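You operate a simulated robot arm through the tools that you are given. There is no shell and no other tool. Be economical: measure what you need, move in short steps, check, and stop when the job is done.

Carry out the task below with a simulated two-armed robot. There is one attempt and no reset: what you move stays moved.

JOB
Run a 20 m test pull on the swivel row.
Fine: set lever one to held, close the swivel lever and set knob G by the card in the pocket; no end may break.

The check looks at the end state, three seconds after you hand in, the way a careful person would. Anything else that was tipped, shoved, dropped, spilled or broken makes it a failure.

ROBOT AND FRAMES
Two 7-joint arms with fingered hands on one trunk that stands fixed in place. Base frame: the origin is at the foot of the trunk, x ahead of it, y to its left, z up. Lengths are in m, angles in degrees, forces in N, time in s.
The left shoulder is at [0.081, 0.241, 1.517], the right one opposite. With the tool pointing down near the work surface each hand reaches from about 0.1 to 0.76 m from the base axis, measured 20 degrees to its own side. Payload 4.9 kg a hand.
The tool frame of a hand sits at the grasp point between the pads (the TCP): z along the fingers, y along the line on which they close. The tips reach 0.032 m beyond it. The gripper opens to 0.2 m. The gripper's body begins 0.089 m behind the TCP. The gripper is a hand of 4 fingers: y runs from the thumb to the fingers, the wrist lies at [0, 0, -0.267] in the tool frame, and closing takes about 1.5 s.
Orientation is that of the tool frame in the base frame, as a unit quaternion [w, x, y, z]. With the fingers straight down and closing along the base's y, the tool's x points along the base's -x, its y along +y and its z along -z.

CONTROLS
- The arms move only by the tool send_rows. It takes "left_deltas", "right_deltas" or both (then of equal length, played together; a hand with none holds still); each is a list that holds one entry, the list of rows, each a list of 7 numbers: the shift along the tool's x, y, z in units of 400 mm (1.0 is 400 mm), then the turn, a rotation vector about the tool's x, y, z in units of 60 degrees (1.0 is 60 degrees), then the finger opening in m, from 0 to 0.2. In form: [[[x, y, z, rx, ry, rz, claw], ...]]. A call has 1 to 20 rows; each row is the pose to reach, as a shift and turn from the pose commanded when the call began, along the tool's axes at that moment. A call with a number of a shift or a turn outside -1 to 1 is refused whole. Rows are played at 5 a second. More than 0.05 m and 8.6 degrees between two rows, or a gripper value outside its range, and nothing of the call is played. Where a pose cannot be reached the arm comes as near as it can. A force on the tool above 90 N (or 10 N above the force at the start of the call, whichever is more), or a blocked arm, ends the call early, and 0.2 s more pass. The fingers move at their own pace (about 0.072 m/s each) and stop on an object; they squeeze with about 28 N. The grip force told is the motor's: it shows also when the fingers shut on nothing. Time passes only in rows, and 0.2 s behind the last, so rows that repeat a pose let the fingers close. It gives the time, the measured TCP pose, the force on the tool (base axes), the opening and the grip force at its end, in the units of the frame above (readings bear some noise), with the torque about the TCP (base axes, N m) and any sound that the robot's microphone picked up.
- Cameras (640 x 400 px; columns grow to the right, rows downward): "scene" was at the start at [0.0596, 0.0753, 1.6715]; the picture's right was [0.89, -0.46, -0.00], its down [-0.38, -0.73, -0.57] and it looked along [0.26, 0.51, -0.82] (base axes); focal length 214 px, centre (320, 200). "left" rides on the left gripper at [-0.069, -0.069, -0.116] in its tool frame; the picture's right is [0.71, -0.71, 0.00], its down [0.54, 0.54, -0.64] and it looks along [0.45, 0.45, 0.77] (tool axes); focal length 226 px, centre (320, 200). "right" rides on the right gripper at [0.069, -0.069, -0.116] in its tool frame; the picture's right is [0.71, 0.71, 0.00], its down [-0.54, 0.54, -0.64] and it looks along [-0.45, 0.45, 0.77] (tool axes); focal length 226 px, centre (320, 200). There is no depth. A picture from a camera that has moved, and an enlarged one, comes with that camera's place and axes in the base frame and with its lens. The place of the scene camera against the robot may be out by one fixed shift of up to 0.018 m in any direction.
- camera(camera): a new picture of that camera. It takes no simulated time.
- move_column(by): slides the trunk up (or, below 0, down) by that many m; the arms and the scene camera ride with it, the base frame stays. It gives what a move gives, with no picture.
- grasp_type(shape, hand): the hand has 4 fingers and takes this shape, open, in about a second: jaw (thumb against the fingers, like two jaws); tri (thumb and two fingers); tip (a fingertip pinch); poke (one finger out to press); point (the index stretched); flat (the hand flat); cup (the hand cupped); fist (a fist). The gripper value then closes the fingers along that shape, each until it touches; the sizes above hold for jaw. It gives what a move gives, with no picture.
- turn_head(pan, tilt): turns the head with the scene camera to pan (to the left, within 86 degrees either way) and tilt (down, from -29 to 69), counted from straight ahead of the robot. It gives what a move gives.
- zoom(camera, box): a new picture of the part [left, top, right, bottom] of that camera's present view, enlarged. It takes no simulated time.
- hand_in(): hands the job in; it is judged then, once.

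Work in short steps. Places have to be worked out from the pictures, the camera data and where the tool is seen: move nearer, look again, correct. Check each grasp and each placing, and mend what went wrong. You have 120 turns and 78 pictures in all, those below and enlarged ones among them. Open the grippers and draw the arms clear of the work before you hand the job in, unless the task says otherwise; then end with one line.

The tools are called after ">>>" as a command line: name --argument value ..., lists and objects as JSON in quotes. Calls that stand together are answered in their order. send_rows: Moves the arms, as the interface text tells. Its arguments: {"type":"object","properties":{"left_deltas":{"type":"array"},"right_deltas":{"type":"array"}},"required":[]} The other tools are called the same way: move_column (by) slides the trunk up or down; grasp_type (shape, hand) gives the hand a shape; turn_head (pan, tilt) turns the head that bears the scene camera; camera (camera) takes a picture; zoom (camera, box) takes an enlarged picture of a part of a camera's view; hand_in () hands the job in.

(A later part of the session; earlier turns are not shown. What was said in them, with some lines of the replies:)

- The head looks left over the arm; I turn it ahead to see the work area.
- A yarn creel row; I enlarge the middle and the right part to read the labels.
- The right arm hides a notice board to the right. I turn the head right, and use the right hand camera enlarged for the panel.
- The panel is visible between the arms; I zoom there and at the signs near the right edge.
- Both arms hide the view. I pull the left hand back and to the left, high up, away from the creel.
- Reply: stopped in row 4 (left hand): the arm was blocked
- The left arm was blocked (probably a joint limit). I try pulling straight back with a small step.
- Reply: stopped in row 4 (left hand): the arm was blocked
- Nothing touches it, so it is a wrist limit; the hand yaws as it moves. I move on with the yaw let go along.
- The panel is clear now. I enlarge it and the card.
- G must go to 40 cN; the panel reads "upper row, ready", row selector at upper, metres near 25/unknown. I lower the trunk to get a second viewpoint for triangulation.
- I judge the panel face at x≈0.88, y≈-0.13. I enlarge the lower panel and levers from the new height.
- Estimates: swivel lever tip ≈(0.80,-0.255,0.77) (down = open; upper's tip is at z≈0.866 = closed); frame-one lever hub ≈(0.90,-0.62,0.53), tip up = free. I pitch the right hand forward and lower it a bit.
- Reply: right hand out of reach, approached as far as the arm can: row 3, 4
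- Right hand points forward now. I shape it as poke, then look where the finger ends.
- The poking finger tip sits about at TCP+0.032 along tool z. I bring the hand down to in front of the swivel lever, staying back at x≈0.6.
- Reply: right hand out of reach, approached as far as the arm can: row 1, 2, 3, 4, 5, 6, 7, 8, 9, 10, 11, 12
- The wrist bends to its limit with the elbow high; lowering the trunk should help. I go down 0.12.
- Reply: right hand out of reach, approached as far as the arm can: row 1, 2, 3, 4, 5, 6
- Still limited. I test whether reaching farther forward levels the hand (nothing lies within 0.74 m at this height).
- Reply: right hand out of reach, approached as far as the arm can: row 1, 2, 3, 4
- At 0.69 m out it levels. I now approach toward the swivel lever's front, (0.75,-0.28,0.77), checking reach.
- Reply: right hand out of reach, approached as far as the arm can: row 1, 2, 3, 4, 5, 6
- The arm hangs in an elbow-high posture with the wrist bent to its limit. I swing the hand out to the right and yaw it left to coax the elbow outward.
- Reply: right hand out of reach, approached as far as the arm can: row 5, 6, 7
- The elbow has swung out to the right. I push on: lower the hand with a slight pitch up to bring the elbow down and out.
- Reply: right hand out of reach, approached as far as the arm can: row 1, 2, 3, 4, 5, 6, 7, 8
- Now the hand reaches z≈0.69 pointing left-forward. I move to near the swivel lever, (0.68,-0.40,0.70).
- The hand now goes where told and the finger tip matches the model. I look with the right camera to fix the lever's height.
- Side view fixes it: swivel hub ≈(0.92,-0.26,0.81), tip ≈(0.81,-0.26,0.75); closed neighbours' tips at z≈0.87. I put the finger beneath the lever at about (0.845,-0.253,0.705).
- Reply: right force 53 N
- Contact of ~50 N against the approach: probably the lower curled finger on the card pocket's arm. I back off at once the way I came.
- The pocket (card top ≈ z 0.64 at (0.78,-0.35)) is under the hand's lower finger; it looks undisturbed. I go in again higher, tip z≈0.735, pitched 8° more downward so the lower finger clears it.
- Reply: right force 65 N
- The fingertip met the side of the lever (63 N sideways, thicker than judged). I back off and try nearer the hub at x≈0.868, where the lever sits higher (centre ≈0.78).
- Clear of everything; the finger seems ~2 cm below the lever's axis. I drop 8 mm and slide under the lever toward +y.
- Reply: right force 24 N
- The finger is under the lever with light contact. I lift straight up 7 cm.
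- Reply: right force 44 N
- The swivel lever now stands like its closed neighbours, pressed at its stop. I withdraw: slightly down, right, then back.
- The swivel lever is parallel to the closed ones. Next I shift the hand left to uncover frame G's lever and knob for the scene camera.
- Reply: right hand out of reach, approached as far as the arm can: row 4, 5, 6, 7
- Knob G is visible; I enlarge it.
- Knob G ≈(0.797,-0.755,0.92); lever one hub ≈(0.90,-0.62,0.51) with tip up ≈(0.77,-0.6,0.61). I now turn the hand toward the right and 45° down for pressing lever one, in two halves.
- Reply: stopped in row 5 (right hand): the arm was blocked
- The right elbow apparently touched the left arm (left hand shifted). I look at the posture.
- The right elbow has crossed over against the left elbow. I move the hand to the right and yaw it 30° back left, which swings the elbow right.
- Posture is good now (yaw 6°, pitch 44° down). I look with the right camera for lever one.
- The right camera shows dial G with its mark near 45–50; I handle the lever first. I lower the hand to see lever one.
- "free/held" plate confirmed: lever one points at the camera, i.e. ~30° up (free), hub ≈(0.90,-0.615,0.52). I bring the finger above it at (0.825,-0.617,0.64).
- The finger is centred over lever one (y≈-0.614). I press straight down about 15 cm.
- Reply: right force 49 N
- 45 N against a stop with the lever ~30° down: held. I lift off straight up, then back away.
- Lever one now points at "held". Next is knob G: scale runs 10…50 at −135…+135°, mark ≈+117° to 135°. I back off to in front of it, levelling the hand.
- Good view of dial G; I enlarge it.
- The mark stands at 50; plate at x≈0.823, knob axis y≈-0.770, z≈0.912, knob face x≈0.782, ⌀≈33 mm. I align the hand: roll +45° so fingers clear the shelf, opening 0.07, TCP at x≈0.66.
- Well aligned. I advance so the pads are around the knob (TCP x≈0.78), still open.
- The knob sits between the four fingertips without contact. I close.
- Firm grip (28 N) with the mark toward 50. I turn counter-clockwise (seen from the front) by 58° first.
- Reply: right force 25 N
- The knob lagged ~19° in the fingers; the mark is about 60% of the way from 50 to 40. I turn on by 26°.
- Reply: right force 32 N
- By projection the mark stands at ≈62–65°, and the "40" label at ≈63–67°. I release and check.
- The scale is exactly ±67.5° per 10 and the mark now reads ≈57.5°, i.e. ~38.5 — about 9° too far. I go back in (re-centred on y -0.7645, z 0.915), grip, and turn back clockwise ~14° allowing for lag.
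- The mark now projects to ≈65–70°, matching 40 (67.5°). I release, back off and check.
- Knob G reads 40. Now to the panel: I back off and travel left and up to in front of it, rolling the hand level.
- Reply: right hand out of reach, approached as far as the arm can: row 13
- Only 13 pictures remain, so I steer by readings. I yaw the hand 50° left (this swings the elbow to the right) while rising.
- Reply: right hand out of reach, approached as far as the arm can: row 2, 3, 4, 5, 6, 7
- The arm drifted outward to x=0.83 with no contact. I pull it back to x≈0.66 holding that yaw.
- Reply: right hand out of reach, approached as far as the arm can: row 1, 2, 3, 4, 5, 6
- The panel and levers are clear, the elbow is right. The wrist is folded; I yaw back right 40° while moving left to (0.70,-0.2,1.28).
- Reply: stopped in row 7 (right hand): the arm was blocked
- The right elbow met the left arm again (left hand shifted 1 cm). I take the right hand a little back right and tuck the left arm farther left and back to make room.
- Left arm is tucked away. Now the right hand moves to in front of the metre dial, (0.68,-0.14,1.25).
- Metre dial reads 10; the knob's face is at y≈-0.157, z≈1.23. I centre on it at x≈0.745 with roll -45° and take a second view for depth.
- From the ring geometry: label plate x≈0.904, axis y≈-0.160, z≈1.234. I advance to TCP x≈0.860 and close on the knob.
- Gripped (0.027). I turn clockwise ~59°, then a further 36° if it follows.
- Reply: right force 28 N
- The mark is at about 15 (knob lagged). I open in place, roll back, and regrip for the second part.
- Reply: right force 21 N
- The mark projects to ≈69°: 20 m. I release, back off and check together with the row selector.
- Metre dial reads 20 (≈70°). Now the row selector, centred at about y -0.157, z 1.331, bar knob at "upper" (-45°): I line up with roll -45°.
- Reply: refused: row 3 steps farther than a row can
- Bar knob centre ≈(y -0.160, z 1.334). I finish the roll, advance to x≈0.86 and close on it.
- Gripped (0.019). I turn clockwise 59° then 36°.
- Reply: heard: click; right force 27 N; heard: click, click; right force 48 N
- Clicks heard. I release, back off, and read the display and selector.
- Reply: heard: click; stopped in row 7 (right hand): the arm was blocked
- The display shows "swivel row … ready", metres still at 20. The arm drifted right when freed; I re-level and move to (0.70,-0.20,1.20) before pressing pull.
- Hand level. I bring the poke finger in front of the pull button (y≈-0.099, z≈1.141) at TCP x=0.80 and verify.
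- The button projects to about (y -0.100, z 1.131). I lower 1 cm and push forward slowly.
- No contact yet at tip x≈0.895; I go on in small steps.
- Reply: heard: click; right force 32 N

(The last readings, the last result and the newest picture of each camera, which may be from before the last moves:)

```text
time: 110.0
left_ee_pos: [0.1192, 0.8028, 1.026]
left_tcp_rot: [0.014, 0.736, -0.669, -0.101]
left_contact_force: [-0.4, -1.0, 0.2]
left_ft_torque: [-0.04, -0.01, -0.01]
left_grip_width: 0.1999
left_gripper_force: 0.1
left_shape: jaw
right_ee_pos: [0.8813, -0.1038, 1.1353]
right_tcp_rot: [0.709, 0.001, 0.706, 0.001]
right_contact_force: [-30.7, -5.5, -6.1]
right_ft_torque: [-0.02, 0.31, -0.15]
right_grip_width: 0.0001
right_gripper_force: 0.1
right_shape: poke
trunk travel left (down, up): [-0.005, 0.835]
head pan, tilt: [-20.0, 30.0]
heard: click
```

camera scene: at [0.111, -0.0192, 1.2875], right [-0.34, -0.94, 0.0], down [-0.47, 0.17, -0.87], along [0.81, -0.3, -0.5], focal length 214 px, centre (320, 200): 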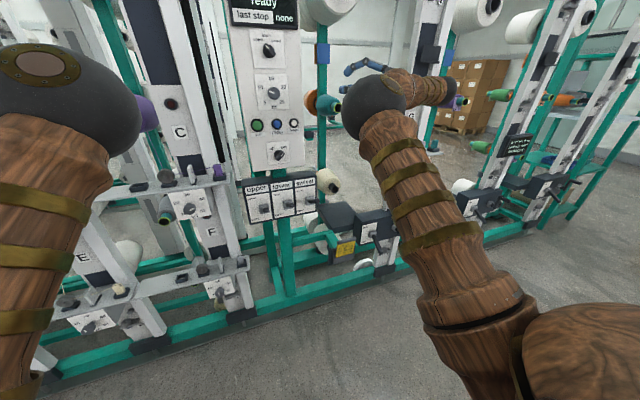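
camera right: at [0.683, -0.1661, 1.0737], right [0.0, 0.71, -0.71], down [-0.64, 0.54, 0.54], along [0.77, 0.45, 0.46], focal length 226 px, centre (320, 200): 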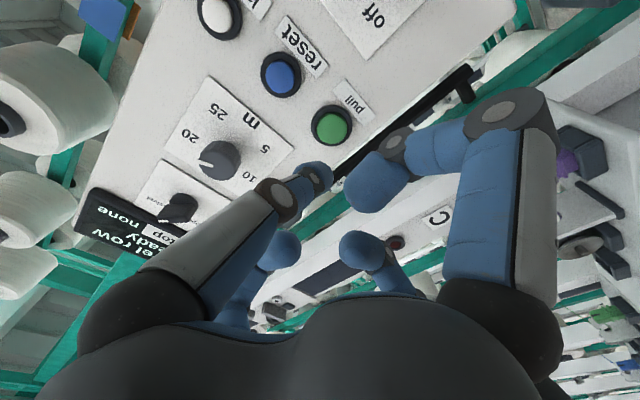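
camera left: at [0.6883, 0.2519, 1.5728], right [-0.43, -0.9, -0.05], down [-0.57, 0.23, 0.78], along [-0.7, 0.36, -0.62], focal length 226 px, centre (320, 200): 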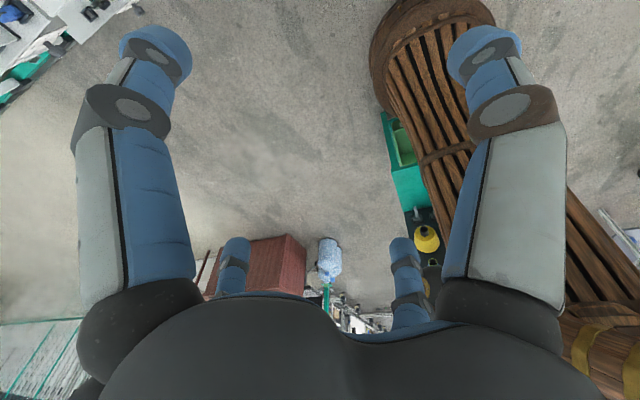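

Click, 30 N: the button went in. I back off and let the pull run.

>>> send_rows --right_deltas '[[[0, 0, -0.08, 0, 0, 0, 0], [0, 0, -0.18, 0, 0, 0, 0], [0, 0, -0.28, 0, 0, 0, 0], [0.02, -0.1, -0.38, 0, 0, 0, 0], [0.04, -0.2, -0.42, 0, 0, 0, 0], [0.06, -0.3, -0.42, 0, 0, 0, 0], [0.08, -0.4, -0.42, 0, 0, 0, 0], [0.08, -0.5, -0.42, 0, 0, 0, 0], [0.08, -0.6, -0.42, 0, 0, 0, 0], [0.08, -0.7, -0.42, 0, 0, 0, 0], [0.08, -0.7, -0.42, 0, 0, 0, 0], [0.08, -0.7, -0.42, 0, 0, 0, 0], [0.08, -0.7, -0.42, 0, 0, 0, 0], [0.08, -0.7, -0.42, 0, 0, 0, 0], [0.08, -0.7, -0.42, 0, 0, 0, 0]]]'

>>> turn_head --pan -12 --tilt 12

>>> camera --camera "scene"

```text
refused: row 4 steps farther than a row can; nothing moved
```

```text
time: 110.8
left_ee_pos: [0.1201, 0.8011, 1.0274]
left_tcp_rot: [0.013, 0.736, -0.669, -0.102]
left_contact_force: [0.6, -0.1, -0.1]
left_ft_torque: [0.03, 0.01, 0.0]
left_grip_width: 0.1998
left_gripper_force: 0.1
left_shape: jaw
right_ee_pos: [0.8825, -0.1024, 1.1368]
right_tcp_rot: [0.708, 0.002, 0.706, 0.0]
right_contact_force: [-31.9, -8.9, -4.8]
right_ft_torque: [-0.03, 0.28, -0.24]
right_grip_width: 0.0
right_gripper_force: 0.1
right_shape: poke
trunk travel left (down, up): [-0.005, 0.835]
head pan, tilt: [-12.0, 12.0]
```

```text
2 pictures are left
camera scene: at [0.1133, -0.0088, 1.3169], right [-0.21, -0.98, 0.0], down [-0.2, 0.04, -0.98], along [0.96, -0.2, -0.21], focal length 214 px, centre (320, 200)
```

scene: 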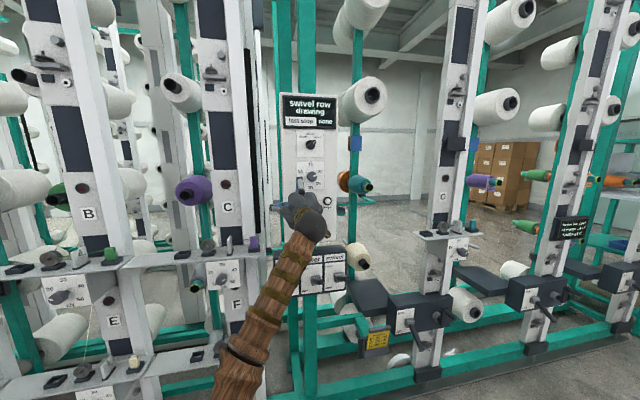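

The display says "swivel row drawing". The retreat was refused for step size; I retry in smaller steps and wait.

>>> send_rows --right_deltas '[[[0, 0, -0.08, 0, 0, 0, 0], [0, 0, -0.17, 0, 0, 0, 0], [0, 0, -0.26, 0, 0, 0, 0], [0, 0, -0.35, 0, 0, 0, 0], [0, 0, -0.42, 0, 0, 0, 0], [0.02, -0.1, -0.42, 0, 0, 0, 0], [0.04, -0.2, -0.42, 0, 0, 0, 0], [0.06, -0.3, -0.42, 0, 0, 0, 0], [0.08, -0.4, -0.42, 0, 0, 0, 0], [0.08, -0.5, -0.42, 0, 0, 0, 0], [0.08, -0.6, -0.42, 0, 0, 0, 0], [0.08, -0.7, -0.42, 0, 0, 0, 0], [0.08, -0.7, -0.42, 0, 0, 0, 0], [0.08, -0.7, -0.42, 0, 0, 0, 0], [0.08, -0.7, -0.42, 0, 0, 0, 0], [0.08, -0.7, -0.42, 0, 0, 0, 0], [0.08, -0.7, -0.42, 0, 0, 0, 0], [0.08, -0.7, -0.42, 0, 0, 0, 0], [0.08, -0.7, -0.42, 0, 0, 0, 0], [0.08, -0.7, -0.42, 0, 0, 0, 0]]]'

>>> grasp_type --hand "right" --shape "jaw"

>>> send_rows --right_deltas '[[[0, 0, 0, 0, 0, 0, 0.2], [0, 0, 0, 0, 0, 0, 0.2], [0, 0, 0, 0, 0, 0, 0.2], [0, 0, 0, 0, 0, 0, 0.2], [0, 0, 0, 0, 0, 0, 0.2], [0, 0, 0, 0, 0, 0, 0.2], [0, 0, 0, 0, 0, 0, 0.2], [0, 0, 0, 0, 0, 0, 0.2], [0, 0, 0, 0, 0, 0, 0.2], [0, 0, 0, 0, 0, 0, 0.2], [0, 0, 0, 0, 0, 0, 0.2], [0, 0, 0, 0, 0, 0, 0.2], [0, 0, 0, 0, 0, 0, 0.2], [0, 0, 0, 0, 0, 0, 0.2], [0, 0, 0, 0, 0, 0, 0.2], [0, 0, 0, 0, 0, 0, 0.2], [0, 0, 0, 0, 0, 0, 0.2], [0, 0, 0, 0, 0, 0, 0.2], [0, 0, 0, 0, 0, 0, 0.2], [0, 0, 0, 0, 0, 0, 0.2]]]'

```text
time: 115.0
left_ee_pos: [0.1218, 0.8026, 1.0256]
left_tcp_rot: [0.014, 0.736, -0.67, -0.102]
left_contact_force: [0.3, 0.5, 0.3]
left_ft_torque: [0.01, 0.02, 0.0]
left_grip_width: 0.2
left_gripper_force: 0.0
left_shape: jaw
right_ee_pos: [0.7167, -0.3807, 1.0995]
right_tcp_rot: [0.707, 0.001, 0.707, 0.0]
right_contact_force: [-0.7, -0.9, -0.6]
right_ft_torque: [0.01, -0.01, 0.02]
right_grip_width: 0.0001
right_gripper_force: 0.0
right_shape: poke
trunk travel left (down, up): [-0.005, 0.835]
head pan, tilt: [-12.0, 12.0]
```

```text
time: 115.9
left_ee_pos: [0.1213, 0.8025, 1.0255]
left_tcp_rot: [0.014, 0.735, -0.67, -0.101]
left_contact_force: [-0.5, 0.1, 0.6]
left_ft_torque: [0.0, -0.06, -0.01]
left_grip_width: 0.2002
left_gripper_force: 0.1
left_shape: jaw
right_ee_pos: [0.7175, -0.3803, 1.0996]
right_tcp_rot: [0.707, 0.002, 0.707, 0.0]
right_contact_force: [-0.6, 0.4, 0.3]
right_ft_torque: [-0.03, 0.01, -0.03]
right_grip_width: 0.2001
right_gripper_force: 0.0
right_shape: jaw
trunk travel left (down, up): [-0.005, 0.835]
head pan, tilt: [-12.0, 12.0]
```

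```text
time: 120.1
left_ee_pos: [0.1219, 0.8026, 1.0263]
left_tcp_rot: [0.014, 0.736, -0.67, -0.101]
left_contact_force: [0.0, 0.3, -0.2]
left_ft_torque: [0.02, 0.03, 0.04]
left_grip_width: 0.1997
left_gripper_force: 0.1
left_shape: jaw
right_ee_pos: [0.7178, -0.381, 1.0991]
right_tcp_rot: [0.707, 0.0, 0.707, 0.002]
right_contact_force: [0.8, 0.7, -0.3]
right_ft_torque: [0.02, 0.0, -0.01]
right_grip_width: 0.2
right_gripper_force: 0.0
right_shape: jaw
trunk travel left (down, up): [-0.005, 0.835]
head pan, tilt: [-12.0, 12.0]
```

Hand open and clear of the panel. I draw it back further and wait, then read the display.

>>> send_rows --right_deltas '[[[0, -0.08, -0.05, 0, 0, 0, 0.2], [0, -0.16, -0.1, 0, 0, 0, 0.2], [0, -0.24, -0.15, 0, 0, 0, 0.2], [0, -0.32, -0.2, 0, 0, 0, 0.2], [0, -0.4, -0.25, 0, 0, 0, 0.2], [0, -0.48, -0.3, 0, 0, 0, 0.2], [0, -0.48, -0.3, 0, 0, 0, 0.2], [0, -0.48, -0.3, 0, 0, 0, 0.2], [0, -0.48, -0.3, 0, 0, 0, 0.2], [0, -0.48, -0.3, 0, 0, 0, 0.2], [0, -0.48, -0.3, 0, 0, 0, 0.2], [0, -0.48, -0.3, 0, 0, 0, 0.2], [0, -0.48, -0.3, 0, 0, 0, 0.2], [0, -0.48, -0.3, 0, 0, 0, 0.2], [0, -0.48, -0.3, 0, 0, 0, 0.2], [0, -0.48, -0.3, 0, 0, 0, 0.2], [0, -0.48, -0.3, 0, 0, 0, 0.2], [0, -0.48, -0.3, 0, 0, 0, 0.2], [0, -0.48, -0.3, 0, 0, 0, 0.2], [0, -0.48, -0.3, 0, 0, 0, 0.2]]]'

>>> send_rows --right_deltas '[[[0, 0, 0, 0, 0, 0, 0.2], [0, 0, 0, 0, 0, 0, 0.2], [0, 0, 0, 0, 0, 0, 0.2], [0, 0, 0, 0, 0, 0, 0.2], [0, 0, 0, 0, 0, 0, 0.2], [0, 0, 0, 0, 0, 0, 0.2], [0, 0, 0, 0, 0, 0, 0.2], [0, 0, 0, 0, 0, 0, 0.2], [0, 0, 0, 0, 0, 0, 0.2], [0, 0, 0, 0, 0, 0, 0.2], [0, 0, 0, 0, 0, 0, 0.2], [0, 0, 0, 0, 0, 0, 0.2], [0, 0, 0, 0, 0, 0, 0.2], [0, 0, 0, 0, 0, 0, 0.2], [0, 0, 0, 0, 0, 0, 0.2], [0, 0, 0, 0, 0, 0, 0.2], [0, 0, 0, 0, 0, 0, 0.2], [0, 0, 0, 0, 0, 0, 0.2], [0, 0, 0, 0, 0, 0, 0.2], [0, 0, 0, 0, 0, 0, 0.2]]]'

>>> zoom --camera "scene" --box '[270, 80, 450, 380]'

```text
time: 124.3
left_ee_pos: [0.1222, 0.8023, 1.0256]
left_tcp_rot: [0.014, 0.736, -0.669, -0.102]
left_contact_force: [-0.2, 0.1, -0.1]
left_ft_torque: [0.02, -0.01, -0.02]
left_grip_width: 0.1997
left_gripper_force: 0.0
left_shape: jaw
right_ee_pos: [0.598, -0.5728, 1.1003]
right_tcp_rot: [0.707, 0.0, 0.707, 0.002]
right_contact_force: [0.8, 0.0, -0.2]
right_ft_torque: [-0.07, 0.0, 0.01]
right_grip_width: 0.2001
right_gripper_force: 0.1
right_shape: jaw
trunk travel left (down, up): [-0.005, 0.835]
head pan, tilt: [-12.0, 12.0]
```

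```text
time: 128.5
left_ee_pos: [0.1217, 0.8018, 1.026]
left_tcp_rot: [0.014, 0.736, -0.67, -0.101]
left_contact_force: [-0.2, -0.2, -0.7]
left_ft_torque: [0.01, 0.02, -0.02]
left_grip_width: 0.1998
left_gripper_force: 0.1
left_shape: jaw
right_ee_pos: [0.5971, -0.5727, 1.1008]
right_tcp_rot: [0.707, 0.002, 0.707, 0.0]
right_contact_force: [0.1, 0.5, -0.8]
right_ft_torque: [0.01, 0.0, -0.01]
right_grip_width: 0.2001
right_gripper_force: 0.1
right_shape: jaw
trunk travel left (down, up): [-0.005, 0.835]
head pan, tilt: [-12.0, 12.0]
```

```text
1.33 times, centred on (360, 230) of scene
camera zoom: at [0.1172, -0.0076, 1.3166], right [-0.21, -0.98, 0.0], down [-0.2, 0.04, -0.98], along [0.96, -0.2, -0.21], focal length 286 px, centre (267, 160)
```

zoom: 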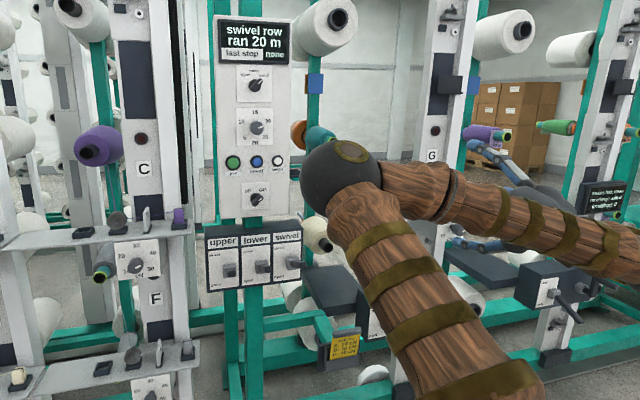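

The display reads "swivel row ran 20 m, last stop none". The levers stand closed, both hands are open and clear, so I hand in.

>>> hand_in

```text
The job is handed in.
```

The 20 m test pull on the swivel row ran to the end: the panel shows "swivel row ran 20 m, last stop none", so no end broke. I set lever one to held, closed the swivel lever and set knob G to 40 cN as the card says. On the way in to the swivel lever the hand pressed on the card pocket with about 50 N; the pocket looked undisturbed afterwards.
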